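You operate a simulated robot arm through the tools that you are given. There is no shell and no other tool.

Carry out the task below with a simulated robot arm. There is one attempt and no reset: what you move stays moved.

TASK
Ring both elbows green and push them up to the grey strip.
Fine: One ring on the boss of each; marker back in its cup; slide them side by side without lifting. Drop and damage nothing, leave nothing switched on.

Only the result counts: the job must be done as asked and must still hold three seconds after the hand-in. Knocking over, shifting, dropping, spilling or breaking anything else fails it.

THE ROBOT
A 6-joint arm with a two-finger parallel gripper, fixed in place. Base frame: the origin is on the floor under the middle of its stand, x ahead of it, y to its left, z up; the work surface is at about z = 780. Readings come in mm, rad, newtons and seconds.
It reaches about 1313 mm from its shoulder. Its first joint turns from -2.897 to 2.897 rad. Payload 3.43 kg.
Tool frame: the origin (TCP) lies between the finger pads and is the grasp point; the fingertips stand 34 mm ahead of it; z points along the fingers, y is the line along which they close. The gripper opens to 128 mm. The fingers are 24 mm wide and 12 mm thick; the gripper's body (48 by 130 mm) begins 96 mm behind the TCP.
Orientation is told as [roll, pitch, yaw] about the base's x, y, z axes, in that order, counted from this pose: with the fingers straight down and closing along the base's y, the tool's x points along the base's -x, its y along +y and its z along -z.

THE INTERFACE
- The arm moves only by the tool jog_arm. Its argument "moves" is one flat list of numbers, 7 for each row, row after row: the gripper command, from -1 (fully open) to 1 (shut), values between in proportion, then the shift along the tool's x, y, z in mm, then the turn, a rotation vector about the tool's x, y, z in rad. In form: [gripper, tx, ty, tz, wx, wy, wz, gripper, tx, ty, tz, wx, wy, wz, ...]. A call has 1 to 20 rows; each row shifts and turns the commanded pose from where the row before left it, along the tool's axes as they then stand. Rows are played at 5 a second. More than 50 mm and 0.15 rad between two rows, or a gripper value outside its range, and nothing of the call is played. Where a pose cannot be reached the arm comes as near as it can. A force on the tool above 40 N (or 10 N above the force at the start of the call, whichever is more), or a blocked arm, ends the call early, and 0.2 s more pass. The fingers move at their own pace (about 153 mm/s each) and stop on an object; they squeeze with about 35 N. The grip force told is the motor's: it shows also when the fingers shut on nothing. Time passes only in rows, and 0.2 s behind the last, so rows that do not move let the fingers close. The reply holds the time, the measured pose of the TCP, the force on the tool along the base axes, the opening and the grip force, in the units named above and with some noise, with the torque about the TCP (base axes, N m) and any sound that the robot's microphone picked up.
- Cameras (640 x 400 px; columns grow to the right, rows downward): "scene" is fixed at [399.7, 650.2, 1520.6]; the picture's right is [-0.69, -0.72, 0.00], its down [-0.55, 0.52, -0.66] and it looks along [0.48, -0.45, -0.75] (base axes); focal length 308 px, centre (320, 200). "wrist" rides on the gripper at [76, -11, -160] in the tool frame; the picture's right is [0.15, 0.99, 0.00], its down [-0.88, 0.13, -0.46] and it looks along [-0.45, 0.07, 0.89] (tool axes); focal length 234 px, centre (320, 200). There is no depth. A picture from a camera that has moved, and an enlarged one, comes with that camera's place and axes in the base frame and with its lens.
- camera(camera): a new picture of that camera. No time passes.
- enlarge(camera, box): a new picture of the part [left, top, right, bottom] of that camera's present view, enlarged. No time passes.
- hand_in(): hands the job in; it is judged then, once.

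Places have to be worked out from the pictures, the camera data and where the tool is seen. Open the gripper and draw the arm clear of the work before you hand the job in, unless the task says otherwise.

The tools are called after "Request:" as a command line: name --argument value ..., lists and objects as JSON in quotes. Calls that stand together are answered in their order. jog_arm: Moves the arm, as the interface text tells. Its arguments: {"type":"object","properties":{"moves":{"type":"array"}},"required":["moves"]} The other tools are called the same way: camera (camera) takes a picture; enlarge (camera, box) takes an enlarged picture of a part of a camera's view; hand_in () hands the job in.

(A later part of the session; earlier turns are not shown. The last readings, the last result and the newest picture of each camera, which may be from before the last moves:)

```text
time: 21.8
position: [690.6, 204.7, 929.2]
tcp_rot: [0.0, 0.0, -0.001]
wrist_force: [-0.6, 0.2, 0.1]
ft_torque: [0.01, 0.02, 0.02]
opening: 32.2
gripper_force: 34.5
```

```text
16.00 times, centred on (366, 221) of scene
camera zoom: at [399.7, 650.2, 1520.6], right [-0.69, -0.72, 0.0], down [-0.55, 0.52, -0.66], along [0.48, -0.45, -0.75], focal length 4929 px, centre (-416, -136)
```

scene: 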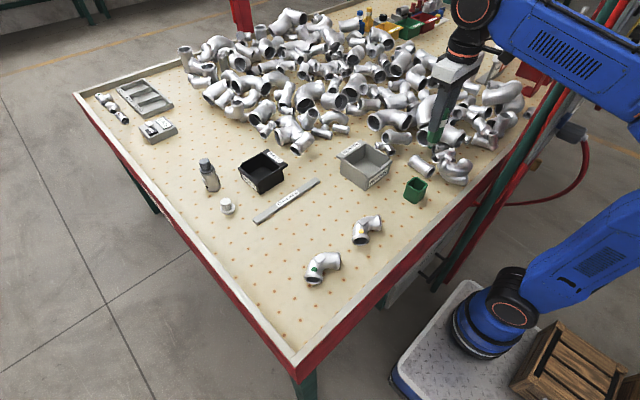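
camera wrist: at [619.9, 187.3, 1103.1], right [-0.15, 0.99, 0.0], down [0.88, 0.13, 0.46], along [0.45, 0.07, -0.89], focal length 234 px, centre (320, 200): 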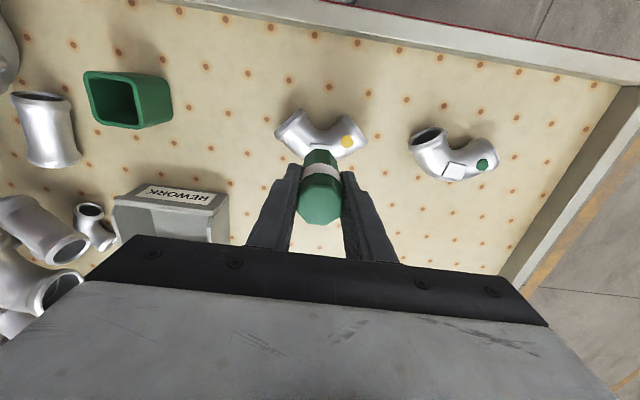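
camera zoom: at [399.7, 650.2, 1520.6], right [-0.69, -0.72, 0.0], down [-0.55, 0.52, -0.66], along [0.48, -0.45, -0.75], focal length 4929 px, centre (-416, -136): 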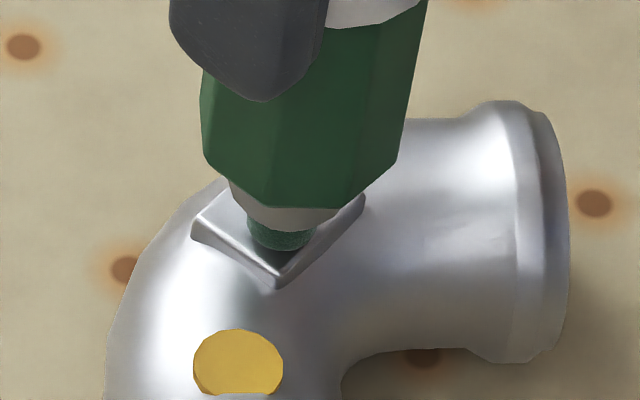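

The arm's reading has hardly changed over the last steps. I'll check the wrist camera's reported height as a second reading before going on.

Request:
enlarge --camera "wrist" --box '[256, 100, 384, 180]'

Request:
jog_arm --moves '[1, 0, 0, 0.5, 0, 0, 0, 1, 0, 0, 0, 0, 0, 0]'

Request:
enlarge --camera "scene" --box '[354, 212, 378, 230]'

```text
5.00 times, centred on (320, 140) of wrist
camera zoom: at [615.6, 192.4, 1088.1], right [-0.15, 0.99, 0.0], down [0.88, 0.13, 0.46], along [0.45, 0.07, -0.89], focal length 1171 px, centre (320, 500)
```

zoom: 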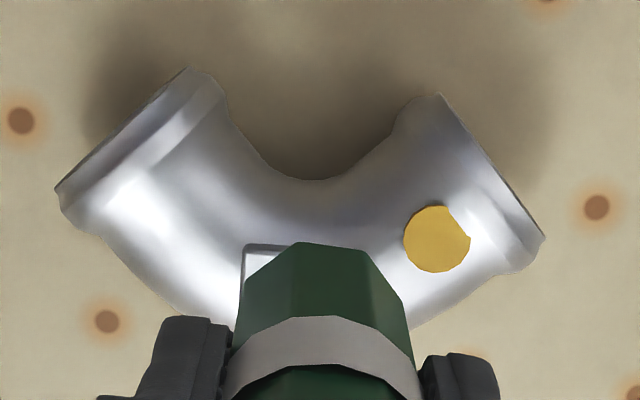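

```text
time: 22.4
position: [690.5, 205.2, 926.8]
tcp_rot: [-0.001, 0.002, 0.001]
wrist_force: [-0.2, 0.2, -0.4]
ft_torque: [0.0, 0.03, -0.03]
opening: 32.2
gripper_force: 34.5
```

```text
16.00 times, centred on (366, 221) of scene
camera zoom: at [399.7, 650.2, 1520.6], right [-0.69, -0.72, 0.0], down [-0.55, 0.52, -0.66], along [0.48, -0.45, -0.75], focal length 4929 px, centre (-416, -136)
```

zoom: 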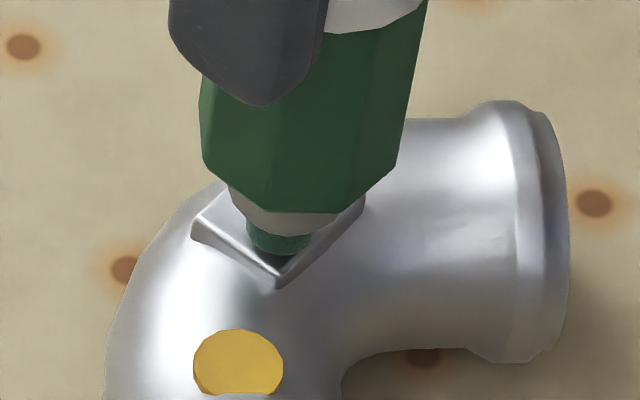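

The wrist camera puts the TCP at about 928 before this step, so the arm is tracking and the contact shadow is shrinking. I'll continue in 0.5 mm steps.

Request:
jog_arm --moves '[1, 0, 0, 0.5, 0, 0, 0, 1, 0, 0, 0, 0, 0, 0]'

Request:
jog_arm --moves '[1, 0, 0, 0.5, 0, 0, 0, 1, 0, 0, 0, 0, 0, 0]'

Request:
enlarge --camera "scene" --box '[354, 212, 378, 230]'

```text
time: 23.0
position: [689.9, 204.9, 926.7]
tcp_rot: [0.002, -0.001, 0.001]
wrist_force: [1.9, -1.1, 5.6]
ft_torque: [-0.08, -0.2, 0.02]
opening: 32.1
gripper_force: 35.0
```

```text
time: 23.6
position: [691.0, 204.8, 929.1]
tcp_rot: [0.001, -0.001, -0.001]
wrist_force: [2.8, -3.2, 11.4]
ft_torque: [-0.22, -0.24, -0.02]
opening: 32.3
gripper_force: 35.0
```

```text
16.00 times, centred on (366, 221) of scene
camera zoom: at [399.7, 650.2, 1520.6], right [-0.69, -0.72, 0.0], down [-0.55, 0.52, -0.66], along [0.48, -0.45, -0.75], focal length 4929 px, centre (-416, -136)
```

zoom: 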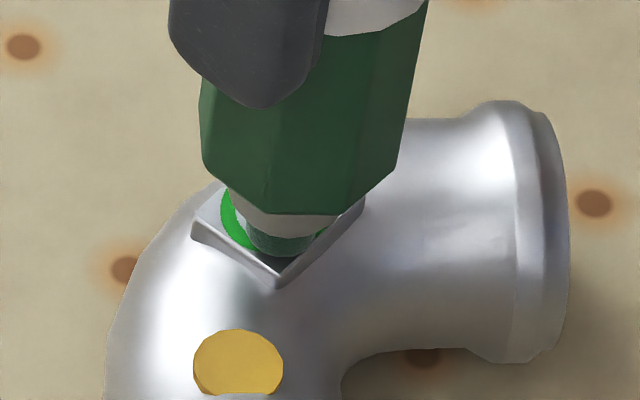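

Contact registered at 5.6 then 11.4 N, and a green ring already shows on the boss around the nib, so a single press makes the ring. I'll lift straight up now, with no tracing.

Request:
jog_arm --moves '[1, 0, 0, -2, 0, 0, 0, 1, 0, 0, -8, 0, 0, 0, 1, 0, 0, -20, 0, 0, 0, 1, 0, 0, -25, 0, 0, 0, 1, 0, 0, 0, 0, 0, 0]'

Request:
enlarge --camera "scene" --box '[348, 208, 388, 248]'

Request:
camera --camera "wrist"

```text
time: 24.8
position: [690.4, 204.9, 982.3]
tcp_rot: [0.001, 0.0, 0.0]
wrist_force: [0.3, 0.9, -0.4]
ft_torque: [0.01, 0.02, 0.04]
opening: 32.2
gripper_force: 35.1
```

```text
10.00 times, centred on (368, 228) of scene
camera zoom: at [399.7, 650.2, 1520.6], right [-0.69, -0.72, 0.0], down [-0.55, 0.52, -0.66], along [0.48, -0.45, -0.75], focal length 3081 px, centre (-160, -80)
```

zoom: 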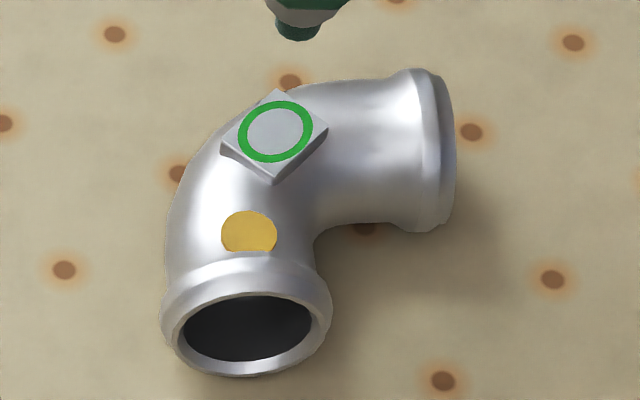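

```text
taken
camera wrist: at [615.6, 192.0, 1141.1], right [-0.15, 0.99, 0.0], down [0.88, 0.13, 0.46], along [0.45, 0.07, -0.89], focal length 234 px, centre (320, 200)
```

wrist: 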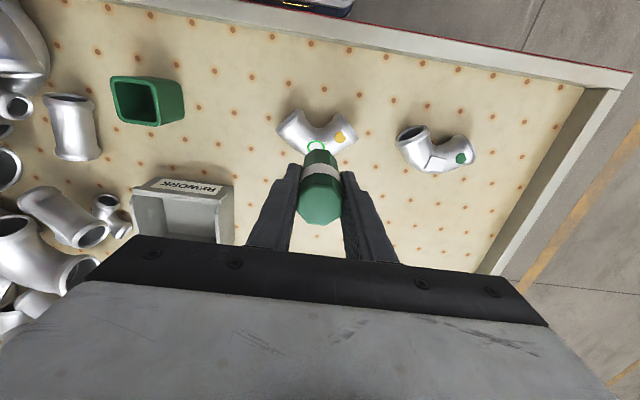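

Elbow 1 now carries one clean green ring centred on its boss, and the elbow hasn't moved. I'll move the nib, still raised, over elbow 2's boss at about (694.3, 369.1).

Request:
jog_arm --moves '[1, -0.7, 33, 0, 0, 0, 0, 1, -1, 33, 0, 0, 0, 0, 1, -1, 33, 0, 0, 0, 0, 1, -1, 33, 0, 0, 0, 0, 1, 0, 33.45, 0, 0, 0, 0, 1, 0, 0, 20, 0, 0, 0, 1, 0, 0, 20, 0, 0, 0, 1, 0, 0, 0, 0, 0, 0, 1, 0, 0, 0, 0, 0, 0]'

Request:
enlarge --camera "scene" --box '[308, 246, 340, 270]'

Request:
enlarge --camera "wrist" --box '[256, 100, 384, 180]'

```text
time: 26.8
position: [695.0, 371.2, 941.9]
tcp_rot: [0.0, -0.001, 0.0]
wrist_force: [-0.7, -0.2, -0.6]
ft_torque: [-0.02, 0.02, -0.01]
opening: 32.0
gripper_force: 35.4
```

```text
16.00 times, centred on (324, 258) of scene
camera zoom: at [399.7, 650.2, 1520.6], right [-0.69, -0.72, 0.0], down [-0.55, 0.52, -0.66], along [0.48, -0.45, -0.75], focal length 4929 px, centre (256, -728)
```

zoom: 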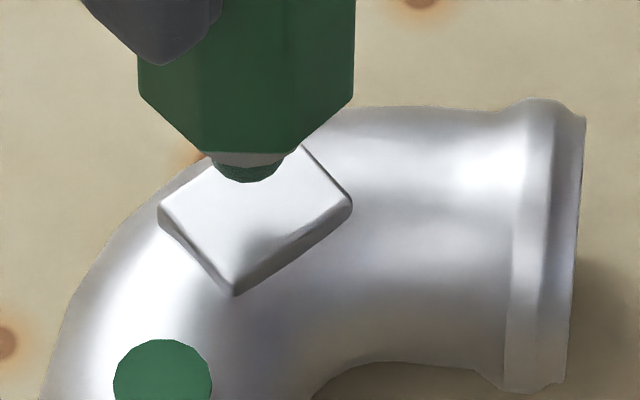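

```text
5.00 times, centred on (320, 140) of wrist
camera zoom: at [619.3, 358.9, 1101.4], right [-0.15, 0.99, 0.0], down [0.88, 0.13, 0.46], along [0.45, 0.07, -0.89], focal length 1171 px, centre (320, 500)
```

zoom: 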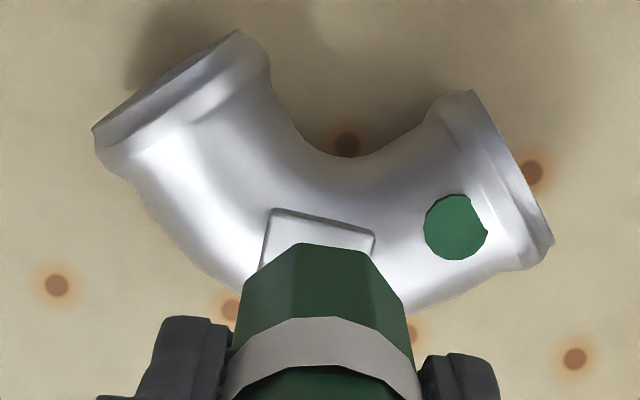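

The nib is within about 1 mm of elbow 2's boss centre, so I'll correct y by -1 mm and lower to about 1 mm above the expected contact height.

Request:
jog_arm --moves '[1, 0.3, -1, 3, 0, 0, 0, 1, 0, 0, 4, 0, 0, 0, 1, 0, 0, 3, 0, 0, 0, 1, 0, 0, 2, 0, 0, 0, 1, 0, 0, 1, 0, 0, 0, 1, 0, 0, 0, 0, 0, 0]'

Request:
enlarge --camera "scene" --box '[308, 246, 340, 270]'

```text
time: 28.2
position: [693.0, 369.4, 928.6]
tcp_rot: [0.0, 0.001, 0.002]
wrist_force: [-1.4, 0.4, -0.7]
ft_torque: [-0.04, 0.03, 0.01]
opening: 32.1
gripper_force: 34.8
```

```text
16.00 times, centred on (324, 258) of scene
camera zoom: at [399.7, 650.2, 1520.6], right [-0.69, -0.72, 0.0], down [-0.55, 0.52, -0.66], along [0.48, -0.45, -0.75], focal length 4929 px, centre (256, -728)
```

zoom: 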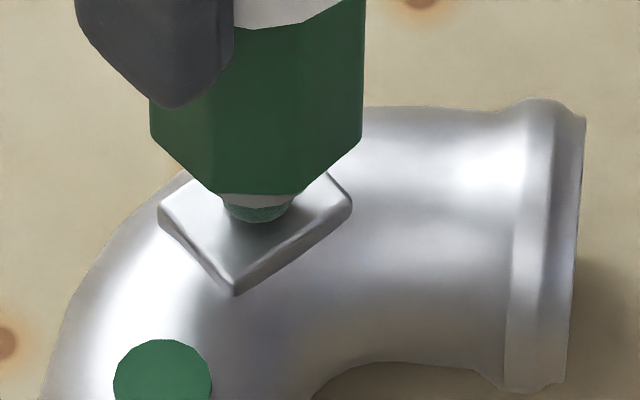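

The nib is centred and has not touched yet. I'll lower in 0.5 mm steps until contact.

Request:
jog_arm --moves '[1, 0, 0, 0.5, 0, 0, 0, 1, 0, 0, 0, 0, 0, 0]'

Request:
jog_arm --moves '[1, 0, 0, 0.5, 0, 0, 0, 1, 0, 0, 0, 0, 0, 0]'

Request:
enlarge --camera "scene" --box '[308, 246, 340, 270]'

```text
time: 28.8
position: [693.4, 370.2, 928.2]
tcp_rot: [0.0, -0.001, 0.0]
wrist_force: [1.0, 0.2, -1.0]
ft_torque: [0.02, 0.01, -0.02]
opening: 32.2
gripper_force: 34.8
```

```text
time: 29.4
position: [693.7, 369.9, 928.8]
tcp_rot: [0.001, 0.0, 0.001]
wrist_force: [0.1, 0.4, 1.8]
ft_torque: [-0.03, -0.02, -0.02]
opening: 32.0
gripper_force: 35.1
```

```text
16.00 times, centred on (324, 258) of scene
camera zoom: at [399.7, 650.2, 1520.6], right [-0.69, -0.72, 0.0], down [-0.55, 0.52, -0.66], along [0.48, -0.45, -0.75], focal length 4929 px, centre (256, -728)
```

zoom: 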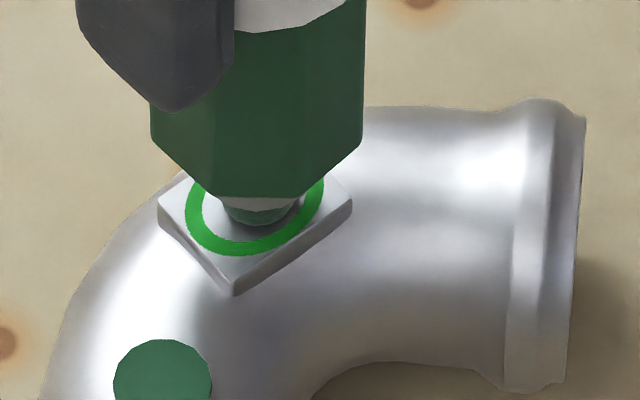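

At 1.8 N the ring has appeared on elbow 2's boss. I'll lift straight away and inspect both rings.

Request:
jog_arm --moves '[1, 0, 0, -3, 0, 0, 0, 1, 0, 0, -10, 0, 0, 0, 1, 0, 0, -20, 0, 0, 0, 1, 0, 0, -25, 0, 0, 0, 1, 0, 0, -25, 0, 0, 0, 1, 0, 0, 0, 0, 0, 0]'

Request:
enlarge --camera "scene" --box '[300, 205, 396, 295]'

Request:
enlarge --camera "scene" --box '[302, 246, 346, 290]'

```text
time: 30.8
position: [693.6, 370.4, 1010.2]
tcp_rot: [0.001, 0.001, 0.0]
wrist_force: [0.5, -0.4, -0.5]
ft_torque: [-0.02, 0.0, 0.03]
opening: 32.2
gripper_force: 34.3
```

```text
4.44 times, centred on (348, 250) of scene
camera zoom: at [399.7, 650.2, 1520.6], right [-0.69, -0.72, 0.0], down [-0.55, 0.52, -0.66], along [0.48, -0.45, -0.75], focal length 1369 px, centre (196, -22)
```

zoom: 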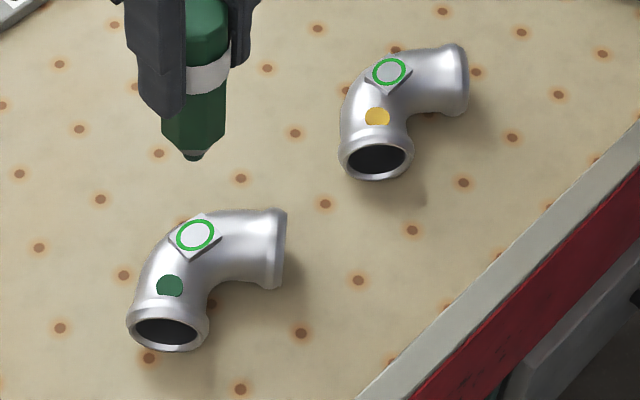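

```text
9.09 times, centred on (324, 268) of scene
camera zoom: at [399.7, 650.2, 1520.6], right [-0.69, -0.72, 0.0], down [-0.55, 0.52, -0.66], along [0.48, -0.45, -0.75], focal length 2800 px, centre (284, -418)
```

zoom: 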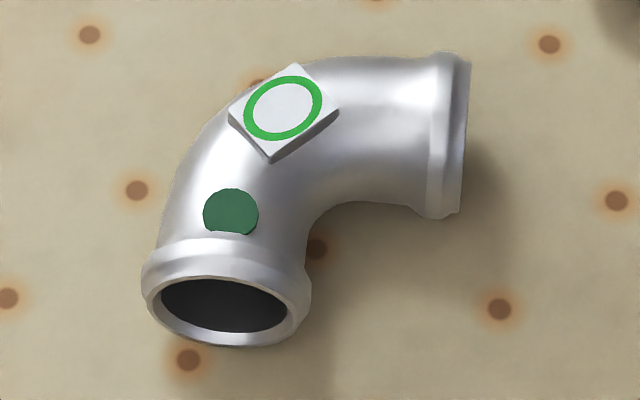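

Both bosses carry one clean ring. I'll carry the marker back above its cup, to the x, y where I picked it up, and check before lowering.

Request:
jog_arm --moves '[1, 2.5, -25, 0, 0, 0, 0, 1, 2.5, -40, 0, 0, 0, 0, 1, 2.5, -42, 0, 0, 0, 0, 1, 2.5, -42, 0, 0, 0, 0, 1, 2.5, -42, 0, 0, 0, 0, 1, 2.5, -42, 0, 0, 0, 0, 1, 2.5, -42, 0, 0, 0, 0, 1, 2.5, -42, 0, 0, 0, 0, 1, 2.5, -40, 0, 0, 0, 0, 1, 2.5, -30.7, 0, 0, 0, 0, 1, 0, 0, 0, 0, 0, 0, 1, 0, 0, 0, 0, 0, 0]'

Request:
enlarge --camera "scene" --box '[380, 120, 460, 210]'

Request:
enlarge --camera "wrist" --box '[256, 90, 384, 190]'

```text
time: 33.4
position: [669.2, -19.7, 1008.6]
tcp_rot: [0.002, 0.001, 0.0]
wrist_force: [-0.8, -0.3, -0.2]
ft_torque: [-0.01, -0.02, -0.02]
opening: 32.2
gripper_force: 35.5
```

```text
4.44 times, centred on (420, 165) of scene
camera zoom: at [399.7, 650.2, 1520.6], right [-0.69, -0.72, 0.0], down [-0.55, 0.52, -0.66], along [0.48, -0.45, -0.75], focal length 1369 px, centre (-124, 356)
```

zoom: 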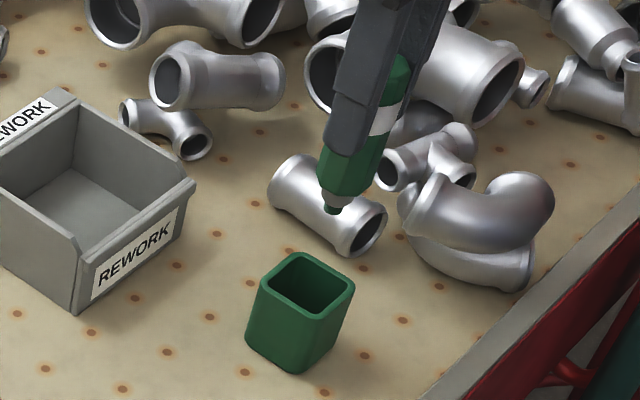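

```text
4.00 times, centred on (320, 140) of wrist
camera zoom: at [594.6, -31.4, 1169.0], right [-0.15, 0.99, 0.0], down [0.88, 0.13, 0.46], along [0.45, 0.07, -0.89], focal length 937 px, centre (320, 440)
```

zoom: 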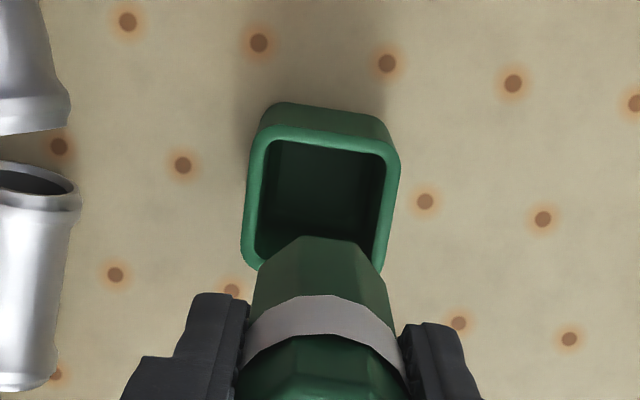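

The marker is back over the cup at the pick-up x, y. I'll lower until the nib is just above the rim and check alignment with the opening.

Request:
jog_arm --moves '[1, 0, 0, 20, 0, 0, 0, 1, 0, 0, 20, 0, 0, 0, 1, 0, 0, 15, 0, 0, 0, 1, 0, 0, 0, 0, 0, 0, 1, 0, 0, 0, 0, 0, 0]'

Request:
enlarge --camera "scene" --box '[396, 150, 444, 210]'

Request:
enlarge --camera "wrist" --box '[256, 90, 384, 190]'

```text
time: 34.6
position: [670.0, -19.2, 955.4]
tcp_rot: [0.002, 0.0, -0.001]
wrist_force: [-0.7, -0.9, -0.8]
ft_torque: [0.02, 0.02, 0.01]
opening: 32.4
gripper_force: 34.7
```

```text
6.67 times, centred on (420, 180) of scene
camera zoom: at [399.7, 650.2, 1520.6], right [-0.69, -0.72, 0.0], down [-0.55, 0.52, -0.66], along [0.48, -0.45, -0.75], focal length 2054 px, centre (-347, 333)
```

zoom: 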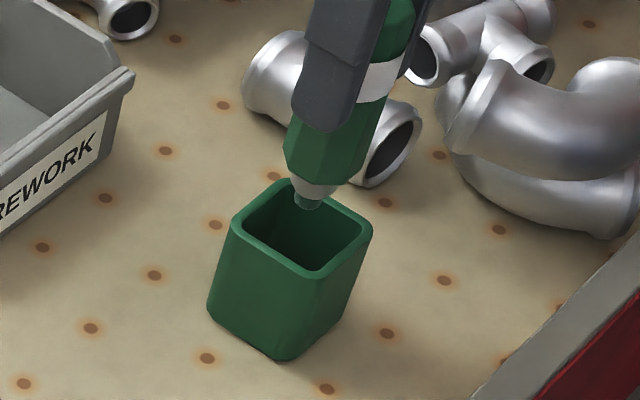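

```text
4.00 times, centred on (320, 140) of wrist
camera zoom: at [595.2, -30.8, 1115.4], right [-0.15, 0.99, 0.0], down [0.88, 0.13, 0.46], along [0.45, 0.07, -0.89], focal length 937 px, centre (320, 440)
```

zoom: 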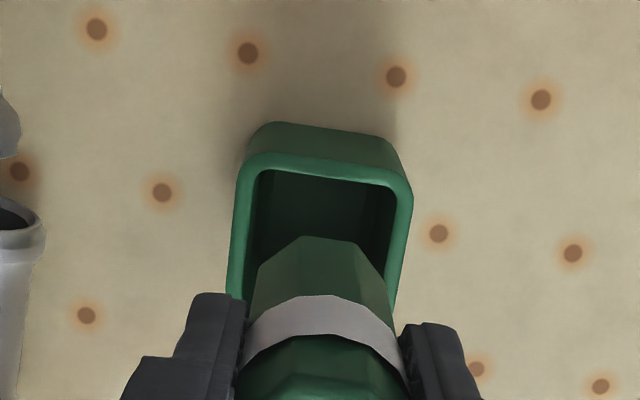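

The nib lines up with the cup opening. I'll lower slowly into the cup by 50 mm and read the side forces.

Request:
jog_arm --moves '[1, 0, 0, 10, 0, 0, 0, 1, 0, 0, 10, 0, 0, 0, 1, 0, 0, 10, 0, 0, 0, 1, 0, 0, 10, 0, 0, 0, 1, 0, 0, 10, 0, 0, 0, 1, 0, 0, 0, 0, 0, 0]'

Request:
enlarge --camera "scene" --box '[396, 150, 444, 210]'

Request:
enlarge --camera "wrist" --box '[256, 90, 384, 190]'

```text
time: 36.0
position: [668.2, -19.1, 905.2]
tcp_rot: [0.002, -0.001, 0.002]
wrist_force: [-0.2, 0.7, -1.0]
ft_torque: [-0.01, 0.0, 0.0]
opening: 32.2
gripper_force: 34.9
```

```text
6.67 times, centred on (420, 180) of scene
camera zoom: at [399.7, 650.2, 1520.6], right [-0.69, -0.72, 0.0], down [-0.55, 0.52, -0.66], along [0.48, -0.45, -0.75], focal length 2054 px, centre (-347, 333)
```

zoom: 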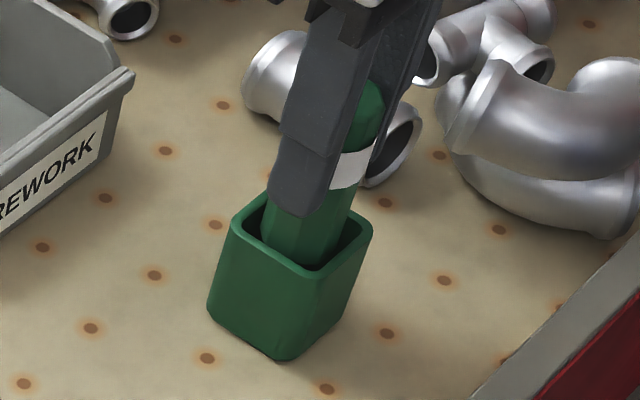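

```text
4.00 times, centred on (320, 140) of wrist
camera zoom: at [594.0, -30.8, 1065.1], right [-0.15, 0.99, 0.0], down [0.88, 0.13, 0.46], along [0.45, 0.07, -0.89], focal length 937 px, centre (320, 440)
```

zoom: 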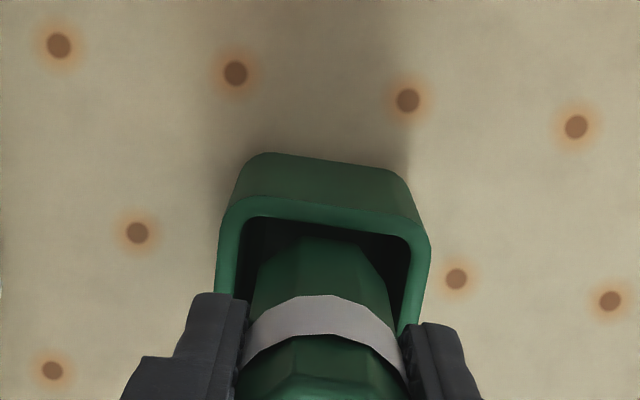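

It is going in cleanly with no side force. I'll lower 16 mm more, then feel for the bottom.

Request:
jog_arm --moves '[1, 0, 0, 8, 0, 0, 0, 1, 0, 0, 6, 0, 0, 0, 1, 0, 0, 3, 0, 0, 0, 1, 0, 0, 0, 0, 0, 0]'

Request:
jog_arm --moves '[1, 0, 0, 1, 0, 0, 0, 1, 0, 0, 0, 0, 0, 0]'

```text
time: 37.0
position: [668.4, -18.8, 888.4]
tcp_rot: [0.002, 0.001, 0.0]
wrist_force: [0.1, -0.3, -0.7]
ft_torque: [-0.01, 0.0, 0.01]
opening: 32.0
gripper_force: 35.1
```

```text
time: 37.6
position: [670.4, -18.9, 887.8]
tcp_rot: [0.003, -0.001, 0.0]
wrist_force: [0.2, -0.3, -0.7]
ft_torque: [0.0, 0.0, 0.02]
opening: 32.4
gripper_force: 35.2
```

Still free at 887.8. I'll continue in 0.6 mm steps until the cup floor is felt.

Request:
jog_arm --moves '[1, 0, 0, 0.6, 0, 0, 0, 1, 0, 0, 0, 0, 0, 0]'

Request:
jog_arm --moves '[1, 0, 0, 0.6, 0, 0, 0, 1, 0, 0, 0, 0, 0, 0]'

Request:
jog_arm --moves '[1, 0, 0, 0.5, 0, 0, 0, 1, 0, 0, 0, 0, 0, 0]'

```text
time: 38.2
position: [668.7, -19.7, 886.5]
tcp_rot: [0.002, 0.0, 0.0]
wrist_force: [0.1, 0.3, -1.2]
ft_torque: [0.01, -0.03, 0.01]
opening: 32.2
gripper_force: 35.2
```

```text
time: 38.8
position: [668.6, -18.8, 886.4]
tcp_rot: [0.001, -0.001, -0.001]
wrist_force: [0.2, 0.7, -0.8]
ft_torque: [-0.01, 0.0, 0.01]
opening: 32.2
gripper_force: 35.0
```

```text
time: 39.4
position: [668.8, -18.7, 886.1]
tcp_rot: [0.002, 0.0, 0.0]
wrist_force: [-0.7, -0.8, 2.1]
ft_torque: [-0.06, 0.03, 0.03]
opening: 32.1
gripper_force: 35.0
```

The cup floor is felt at 2.1 N, at the original height. I'll open to the same moderate width, then rise straight up.

Request:
jog_arm --moves '[0.35, 0, 0, 0, 0, 0, 0, 0, 0, 0, 0, 0, 0, 0, 0, 0, 0, 0, 0, 0, 0]'

Request:
enlarge --camera "wrist" --box '[224, 90, 416, 220]'

Request:
enlarge --camera "scene" --box '[396, 150, 444, 210]'

```text
time: 40.2
position: [669.8, -18.8, 884.8]
tcp_rot: [0.002, 0.0, 0.0]
wrist_force: [0.2, 0.5, 0.1]
ft_torque: [-0.05, 0.01, 0.0]
opening: 64.0
gripper_force: 0.0
```

```text
3.08 times, centred on (320, 155) of wrist
camera zoom: at [594.4, -30.9, 1045.2], right [-0.15, 0.99, 0.0], down [0.88, 0.13, 0.46], along [0.45, 0.07, -0.89], focal length 720 px, centre (320, 338)
```

zoom: 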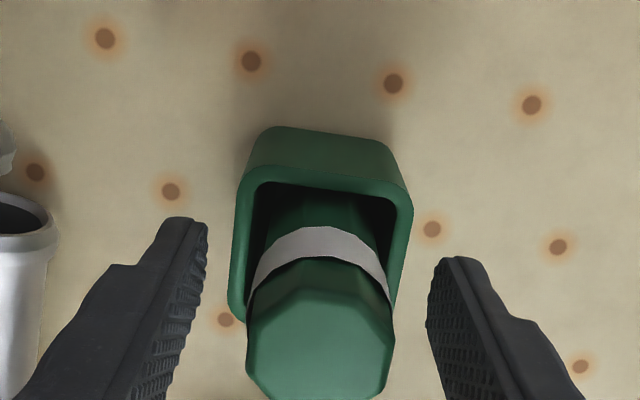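

```text
6.67 times, centred on (420, 180) of scene
camera zoom: at [399.7, 650.2, 1520.6], right [-0.69, -0.72, 0.0], down [-0.55, 0.52, -0.66], along [0.48, -0.45, -0.75], focal length 2054 px, centre (-347, 333)
```

zoom: 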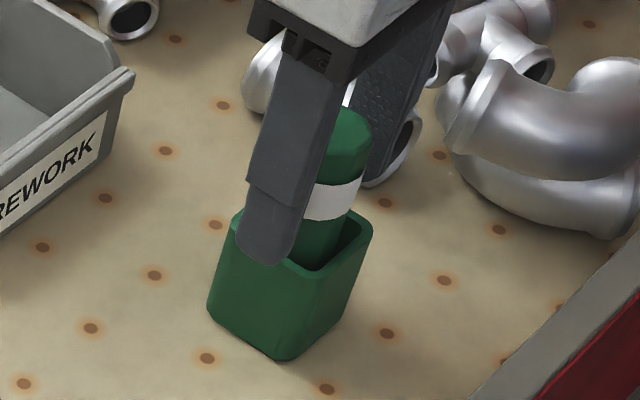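

The marker is standing in its cup, released. I'll rise straight up well clear and then look at the cup and the strip.

Request:
jog_arm --moves '[0, 0, 0, -10, 0, 0, 0, 0, 0, 0, -20, 0, 0, 0, 0, 0, 0, -30, 0, 0, 0, 0, 0, 0, -30, 0, 0, 0, 0, 0, 0, -30, 0, 0, 0, 0, 0, 0, 0, 0, 0, 0]'

Request:
enlarge --camera "scene" --box '[380, 130, 460, 210]'

Request:
camera --camera "wrist"

```text
time: 41.6
position: [669.8, -17.6, 1007.1]
tcp_rot: [0.003, 0.0, 0.0]
wrist_force: [0.8, 0.8, 0.4]
ft_torque: [0.0, -0.01, -0.02]
opening: 64.0
gripper_force: 0.2
```

```text
5.00 times, centred on (420, 170) of scene
camera zoom: at [399.7, 650.2, 1520.6], right [-0.69, -0.72, 0.0], down [-0.55, 0.52, -0.66], along [0.48, -0.45, -0.75], focal length 1540 px, centre (-180, 350)
```

zoom: 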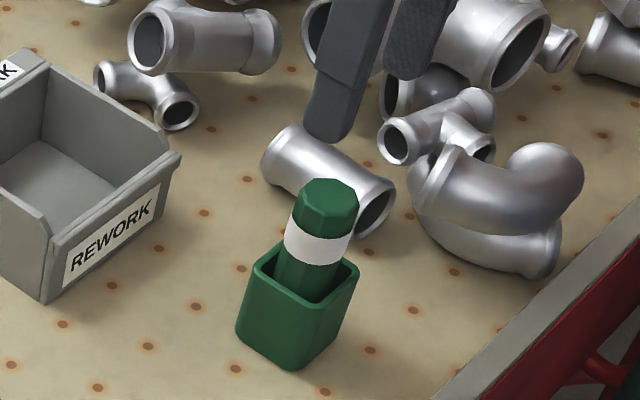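

```text
taken
camera wrist: at [595.0, -30.0, 1166.9], right [-0.15, 0.99, 0.0], down [0.88, 0.13, 0.46], along [0.45, 0.07, -0.89], focal length 234 px, centre (320, 200)
```

wrist: 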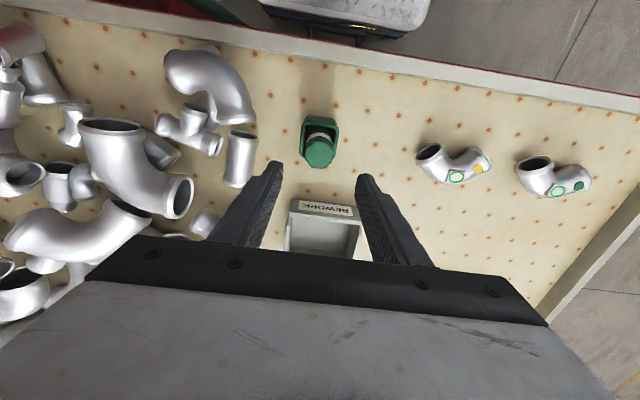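

The marker stands upright in its cup as before. I'll move to a vantage point above the middle to measure the strip and both elbows together.

Request:
jog_arm --moves '[0, -16.25, 37.9, -9.25, 0, 0, 0, 0, -16.25, 37.9, -9.25, 0, 0, 0, 0, -16.25, 37.9, -9.25, 0, 0, 0, 0, -16.25, 37.9, -9.25, 0, 0, 0, 0, -16.25, 37.9, -9.25, 0, 0, 0, -1, -16.25, 37.9, -9.25, 0, 0, 0, -1, -16.25, 37.9, -9.25, 0, 0, 0, -1, -16.25, 37.9, -9.25, 0, 0, 0, -1, 0, 0, 0, 0, 0, 0, -1, 0, 0, 0, 0, 0, 0]'

Request:
camera --camera "wrist"

Request:
enlarge --camera "wrist" --box '[224, 130, 416, 250]'

Request:
enlarge --camera "wrist" --box '[224, 10, 416, 130]'

```text
time: 43.8
position: [798.4, 285.2, 1079.2]
tcp_rot: [-0.001, 0.0, 0.0]
wrist_force: [-0.3, 0.5, -0.2]
ft_torque: [0.01, 0.0, -0.04]
opening: 128.1
gripper_force: 0.0
```

```text
taken
camera wrist: at [722.4, 272.3, 1239.9], right [-0.15, 0.99, 0.0], down [0.88, 0.13, 0.46], along [0.45, 0.07, -0.89], focal length 234 px, centre (320, 200)
```

wrist: 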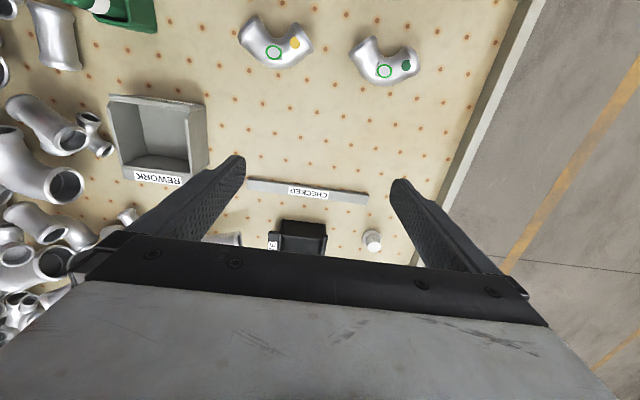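

```text
3.33 times, centred on (320, 190) of wrist
camera zoom: at [722.4, 272.3, 1239.9], right [-0.15, 0.99, 0.0], down [0.88, 0.13, 0.46], along [0.45, 0.07, -0.89], focal length 781 px, centre (320, 233)
```

zoom: 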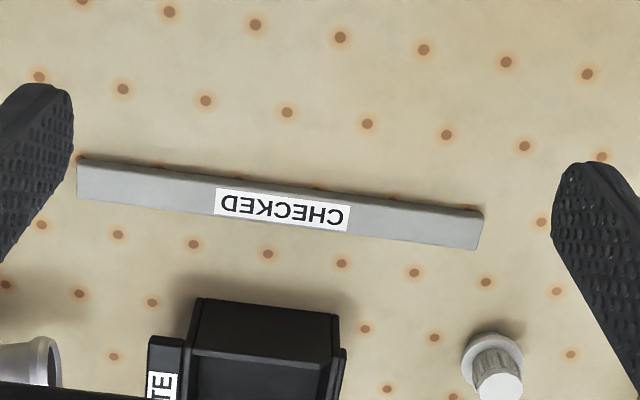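

```text
3.33 times, centred on (320, 70) of wrist
camera zoom: at [722.4, 272.3, 1239.9], right [-0.15, 0.99, 0.0], down [0.88, 0.13, 0.46], along [0.45, 0.07, -0.89], focal length 781 px, centre (320, 633)
```

zoom: 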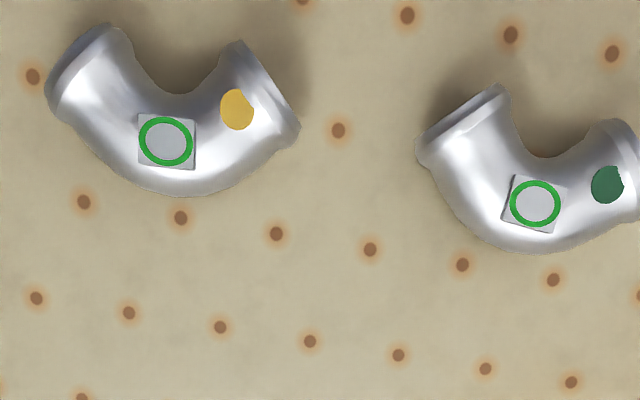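

The strip's near edge is at x ≈ 924–926 with y from 152 to 409, and the elbows are about 120 mm wide. Pushing each slightly inward (elbow 1 to y ≈ 212, elbow 2 to y ≈ 345) puts both side by side along it. I'll go behind elbow 1's concave side with the fingers nearly shut, still high.

Request:
jog_arm --moves '[0.5, 28.3, -14.8, 16.7, 0, 0, 0, 0.93, 28.3, -14.8, 16.7, 0, 0, 0, 0.93, 28.3, -14.8, 16.7, 0, 0, 0, 0.93, 28.3, -14.8, 16.7, 0, 0, 0, 0.93, 28.3, -14.8, 16.7, 0, 0, 0, 0.93, 28.3, -14.8, 16.7, 0, 0, 0, 0.93, 0, 0, 0, 0, 0, -0.05, 0.93, 0, 0, 0, 0, 0, 0, 0.93, 0, 0, 0, 0, 0, 0]'

Request:
camera --camera "wrist"

Request:
enlarge --camera "wrist" --box '[224, 80, 416, 200]'

Request:
camera --camera "scene"

```text
time: 45.8
position: [627.2, 195.5, 980.1]
tcp_rot: [0.002, 0.001, 0.049]
wrist_force: [0.0, 0.0, 0.2]
ft_torque: [0.0, 0.02, 0.03]
opening: 4.6
gripper_force: 0.1
```

```text
taken
camera wrist: at [553.0, 181.1, 1139.2], right [-0.2, 0.98, 0.0], down [0.87, 0.17, 0.46], along [0.45, 0.09, -0.89], focal length 234 px, centre (320, 200)
```

wrist: 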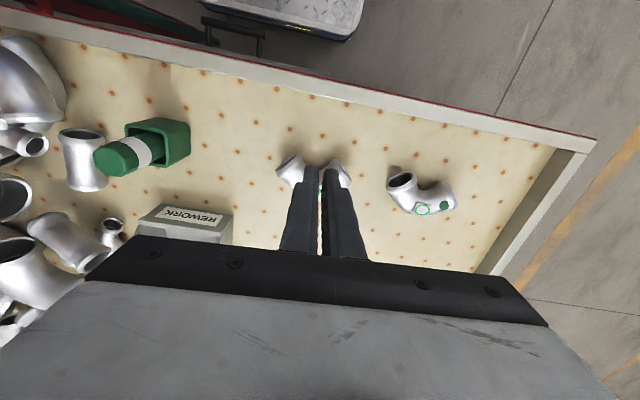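

```text
3.33 times, centred on (320, 140) of wrist
camera zoom: at [553.0, 181.1, 1139.2], right [-0.2, 0.98, 0.0], down [0.87, 0.17, 0.46], along [0.45, 0.09, -0.89], focal length 781 px, centre (320, 400)
```

zoom: 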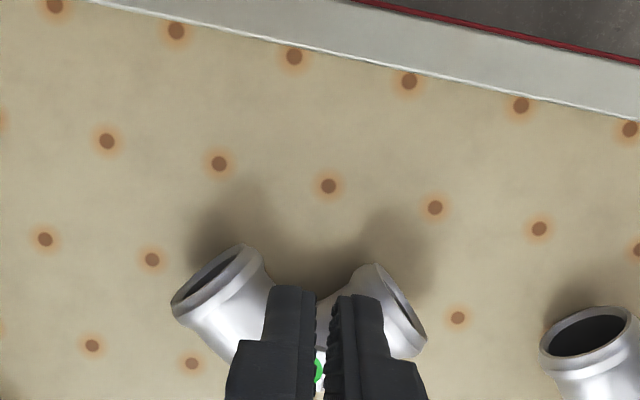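

```text
taken
```

scene: 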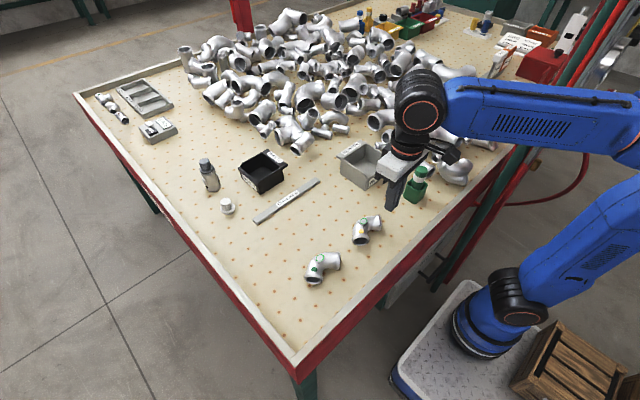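

I'm behind elbow 1's notch and aligned with its axis. I'll lower the nearly shut fingers to TCP z ≈ 824 (tips about 10 mm above the table), some 10 mm clear of the elbow.

Request:
jog_arm --moves '[0.93, 0, 0, 30, 0, 0, 0, 0.93, 0, 0, 35, 0, 0, 0, 0.93, 0, 0, 35, 0, 0, 0, 0.93, 0, 0, 30, 0, 0, 0, 0.93, 0, 0, 15, 0, 0, 0, 0.93, 0, 0, 10, 0, 0, 0, 0.93, 0, 0, 0, 0, 0, 0]'

Request:
enlarge --camera "scene" --box '[330, 180, 426, 270]'

Request:
enlarge --camera "wrist" --box '[224, 100, 416, 220]'

```text
time: 47.4
position: [628.0, 195.4, 825.8]
tcp_rot: [0.002, -0.002, 0.05]
wrist_force: [-0.6, 0.0, -0.2]
ft_torque: [-0.01, 0.0, -0.02]
opening: 4.5
gripper_force: 0.1
```

```text
4.44 times, centred on (378, 225) of scene
camera zoom: at [399.7, 650.2, 1520.6], right [-0.69, -0.72, 0.0], down [-0.55, 0.52, -0.66], along [0.48, -0.45, -0.75], focal length 1369 px, centre (62, 89)
```

zoom: 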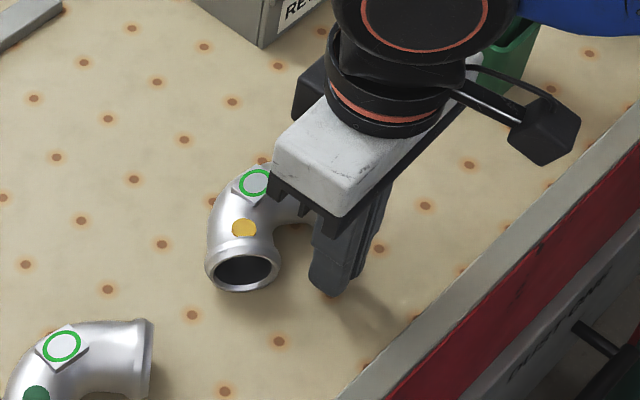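

```text
3.33 times, centred on (320, 160) of wrist
camera zoom: at [553.5, 180.4, 983.9], right [-0.2, 0.98, 0.0], down [0.87, 0.17, 0.46], along [0.45, 0.09, -0.89], focal length 781 px, centre (320, 333)
```

zoom: 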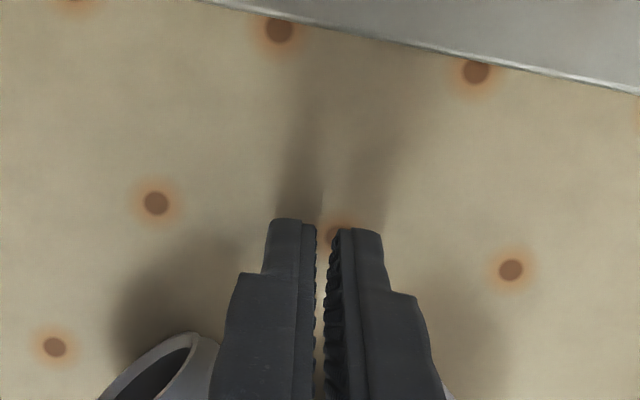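

The fingers are behind the notch, tips about 10 mm above the table. I'll push forward 40 mm slowly to make contact, then check how the elbow seats against the fingers.

Request:
jog_arm --moves '[0.93, -8, 0, 0, 0, 0, 0, 0.93, -8, 0, 0, 0, 0, 0, 0.93, -6, 0, 0, 0, 0, 0, 0.93, -5, 0, 0, 0, 0, 0, 0.93, -5, 0, 0, 0, 0, 0, 0.93, -4, 0, 0, 0, 0, 0, 0.93, -4, 0, 0, 0, 0, 0, 0.93, 0, 0, 0, 0, 0, 0]'

Request:
enlarge --camera "scene" --box '[330, 180, 426, 270]'

Request:
enlarge --camera "wrist" --box '[224, 100, 416, 220]'

```text
time: 49.2
position: [669.7, 197.8, 825.0]
tcp_rot: [-0.001, 0.001, 0.05]
wrist_force: [-1.3, -0.9, -0.2]
ft_torque: [-0.02, 0.02, -0.04]
opening: 3.5
gripper_force: 0.0
```

```text
4.44 times, centred on (378, 225) of scene
camera zoom: at [399.7, 650.2, 1520.6], right [-0.69, -0.72, 0.0], down [-0.55, 0.52, -0.66], along [0.48, -0.45, -0.75], focal length 1369 px, centre (62, 89)
```

zoom: 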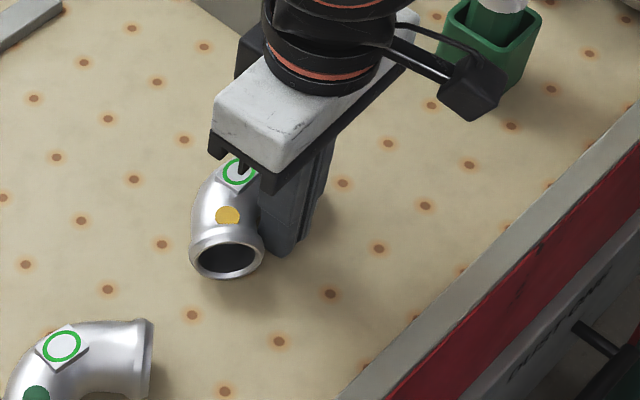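

```text
3.33 times, centred on (320, 160) of wrist
camera zoom: at [595.0, 182.3, 984.0], right [-0.2, 0.98, 0.0], down [0.87, 0.17, 0.46], along [0.45, 0.09, -0.89], focal length 781 px, centre (320, 333)
```

zoom: 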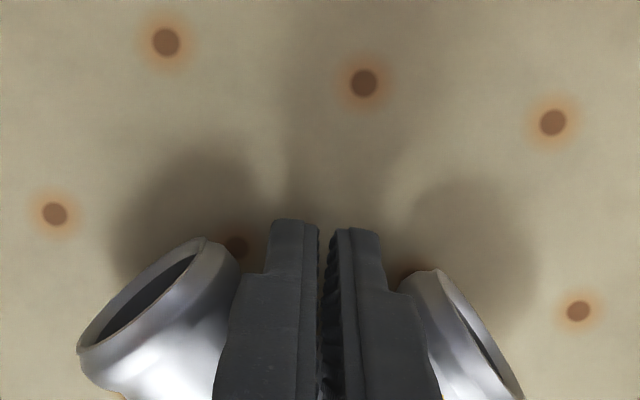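

The elbow seated squarely on both fingers and is sliding (it has moved about 13 mm). I'll push on 140 mm at a gentle pace, then re-check.

Request:
jog_arm --moves '[0.93, -6, 0, 0, 0, 0, 0, 0.93, -9, 0, 0, 0, 0, 0, 0.93, -10, 0, 0, 0, 0, 0, 0.93, -10, 0, 0, 0, 0, 0, 0.93, -10, 0, 0, 0, 0, 0, 0.93, -10, 0, 0, 0, 0, 0, 0.93, -10, 0, 0, 0, 0, 0, 0.93, -5, 0, 0, 0, 0, 0, 0.93, 0, 0, 0, 0, 0, 0]'

Request:
enlarge --camera "scene" --box '[290, 160, 418, 260]'

Request:
enlarge --camera "wrist" --box '[224, 100, 416, 220]'

```text
time: 51.2
position: [738.2, 201.7, 823.8]
tcp_rot: [0.001, 0.0, 0.051]
wrist_force: [-0.4, 0.4, 0.8]
ft_torque: [-0.01, -0.03, -0.01]
opening: 3.5
gripper_force: 0.1
```

```text
4.00 times, centred on (354, 210) of scene
camera zoom: at [399.7, 650.2, 1520.6], right [-0.69, -0.72, 0.0], down [-0.55, 0.52, -0.66], along [0.48, -0.45, -0.75], focal length 1232 px, centre (184, 160)
```

zoom: 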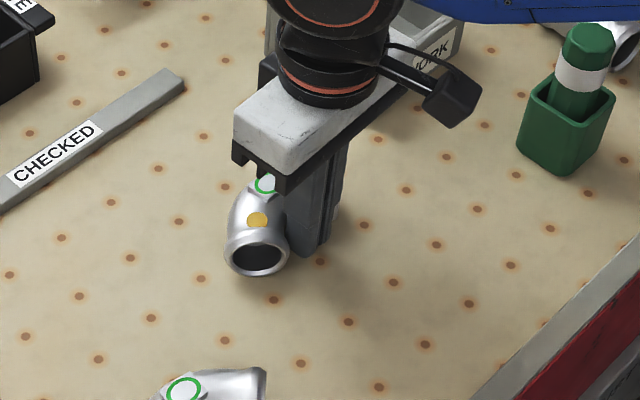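

```text
3.33 times, centred on (320, 160) of wrist
camera zoom: at [664.1, 186.2, 983.8], right [-0.2, 0.98, 0.0], down [0.87, 0.17, 0.46], along [0.45, 0.09, -0.89], focal length 781 px, centre (320, 333)
```

zoom: 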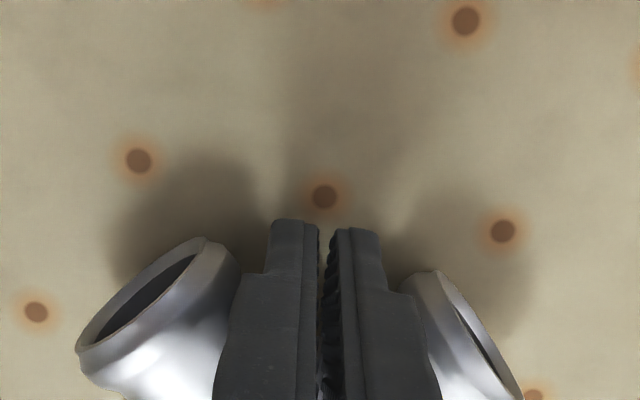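

The elbow keeps the same position against the fingers and slides straight. I'll push another 95 mm, leaving about 28 mm to the strip.

Request:
jog_arm --moves '[0.93, -6, 0, 0, 0, 0, 0, 0.93, -9, 0, 0, 0, 0, 0, 0.93, -10, 0, 0, 0, 0, 0, 0.93, -10, 0, 0, 0, 0, 0, 0.93, -10, 0, 0, 0, 0, 0, 0.93, -10, 0, 0, 0, 0, 0, 0.93, -10, 0, 0, 0, 0, 0, 0.93, -10, 0, 0, 0, 0, 0, 0.93, -10, 0, 0, 0, 0, 0, 0.93, -6, 0, 0, 0, 0, 0, 0.93, -4, 0, 0, 0, 0, 0, 0.93, 0, 0, 0, 0, 0, 0]'

Request:
enlarge --camera "scene" --box '[250, 150, 378, 250]'

Request:
enlarge --camera "wrist" --box '[224, 100, 416, 220]'

```text
time: 53.8
position: [833.9, 207.6, 825.4]
tcp_rot: [-0.002, 0.0, 0.05]
wrist_force: [-1.4, 0.7, -0.3]
ft_torque: [0.04, 0.03, 0.04]
opening: 3.4
gripper_force: 0.1
```

```text
4.00 times, centred on (314, 200) of scene
camera zoom: at [399.7, 650.2, 1520.6], right [-0.69, -0.72, 0.0], down [-0.55, 0.52, -0.66], along [0.48, -0.45, -0.75], focal length 1232 px, centre (344, 200)
```

zoom: 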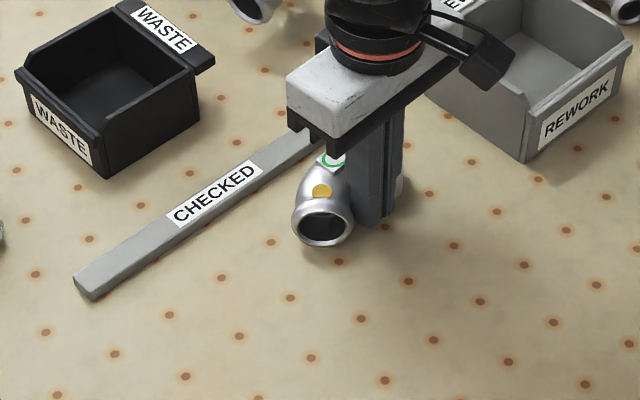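

```text
3.33 times, centred on (320, 160) of wrist
camera zoom: at [759.3, 190.9, 984.1], right [-0.2, 0.98, 0.0], down [0.87, 0.17, 0.46], along [0.45, 0.09, -0.89], focal length 781 px, centre (320, 333)
```

zoom: 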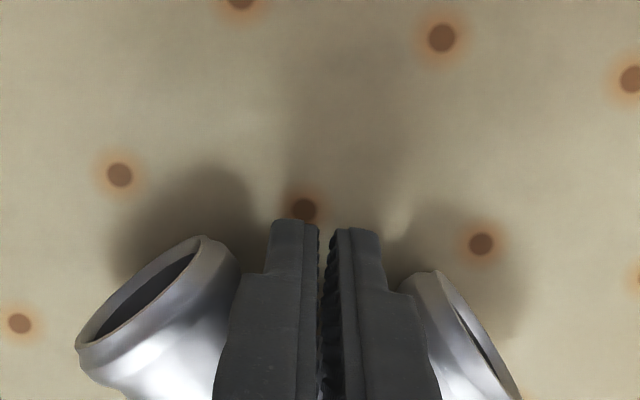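

About 28 mm remain by my estimate. I'll push 17 mm more slowly and then judge the gap closely.

Request:
jog_arm --moves '[0.93, -5, 0, 0, 0, 0, 0, 0.93, -5, 0, 0, 0, 0, 0, 0.93, -4, 0, 0, 0, 0, 0, 0.93, -3, 0, 0, 0, 0, 0, 0.93, 0, 0, 0, 0, 0, 0]'

Request:
enlarge --camera "scene" --box '[290, 150, 370, 220]'

Request:
camera --camera "wrist"

```text
time: 55.0
position: [850.2, 206.7, 824.0]
tcp_rot: [0.003, 0.0, 0.05]
wrist_force: [-2.3, -0.5, 1.7]
ft_torque: [-0.01, 0.04, 0.0]
opening: 3.5
gripper_force: 0.0
```

```text
5.71 times, centred on (330, 185) of scene
camera zoom: at [399.7, 650.2, 1520.6], right [-0.69, -0.72, 0.0], down [-0.55, 0.52, -0.66], along [0.48, -0.45, -0.75], focal length 1760 px, centre (263, 286)
```

zoom: 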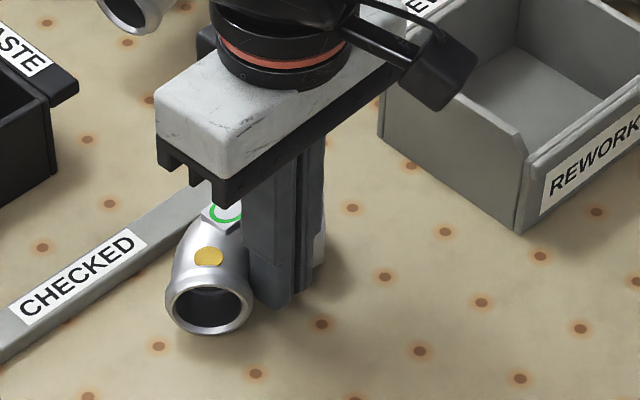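

```text
taken
camera wrist: at [775.9, 191.9, 984.6], right [-0.2, 0.98, 0.0], down [0.87, 0.17, 0.46], along [0.45, 0.09, -0.89], focal length 234 px, centre (320, 200)
```

wrist: 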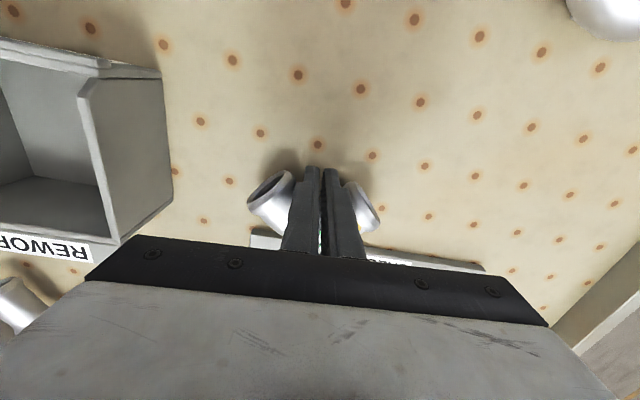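

I'll zoom in on the elbow–strip gap from both cameras.

Request:
enlarge --camera "scene" --box '[300, 170, 340, 210]'

Request:
enlarge --camera "wrist" --box '[230, 165, 390, 265]'

```text
10.00 times, centred on (320, 190) of scene
camera zoom: at [399.7, 650.2, 1520.6], right [-0.69, -0.72, 0.0], down [-0.55, 0.52, -0.66], along [0.48, -0.45, -0.75], focal length 3081 px, centre (320, 300)
```

zoom: 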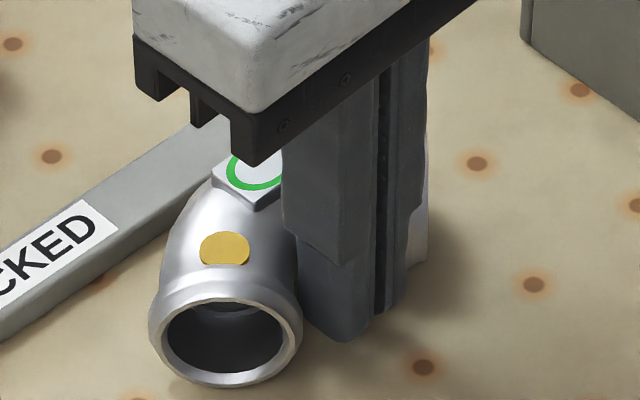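

```text
4.00 times, centred on (310, 215) of wrist
camera zoom: at [775.9, 191.9, 984.6], right [-0.2, 0.98, 0.0], down [0.87, 0.17, 0.46], along [0.45, 0.09, -0.89], focal length 937 px, centre (360, 140)
```

zoom: 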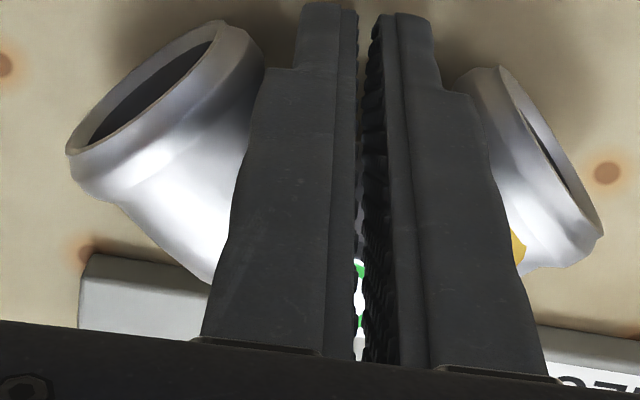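

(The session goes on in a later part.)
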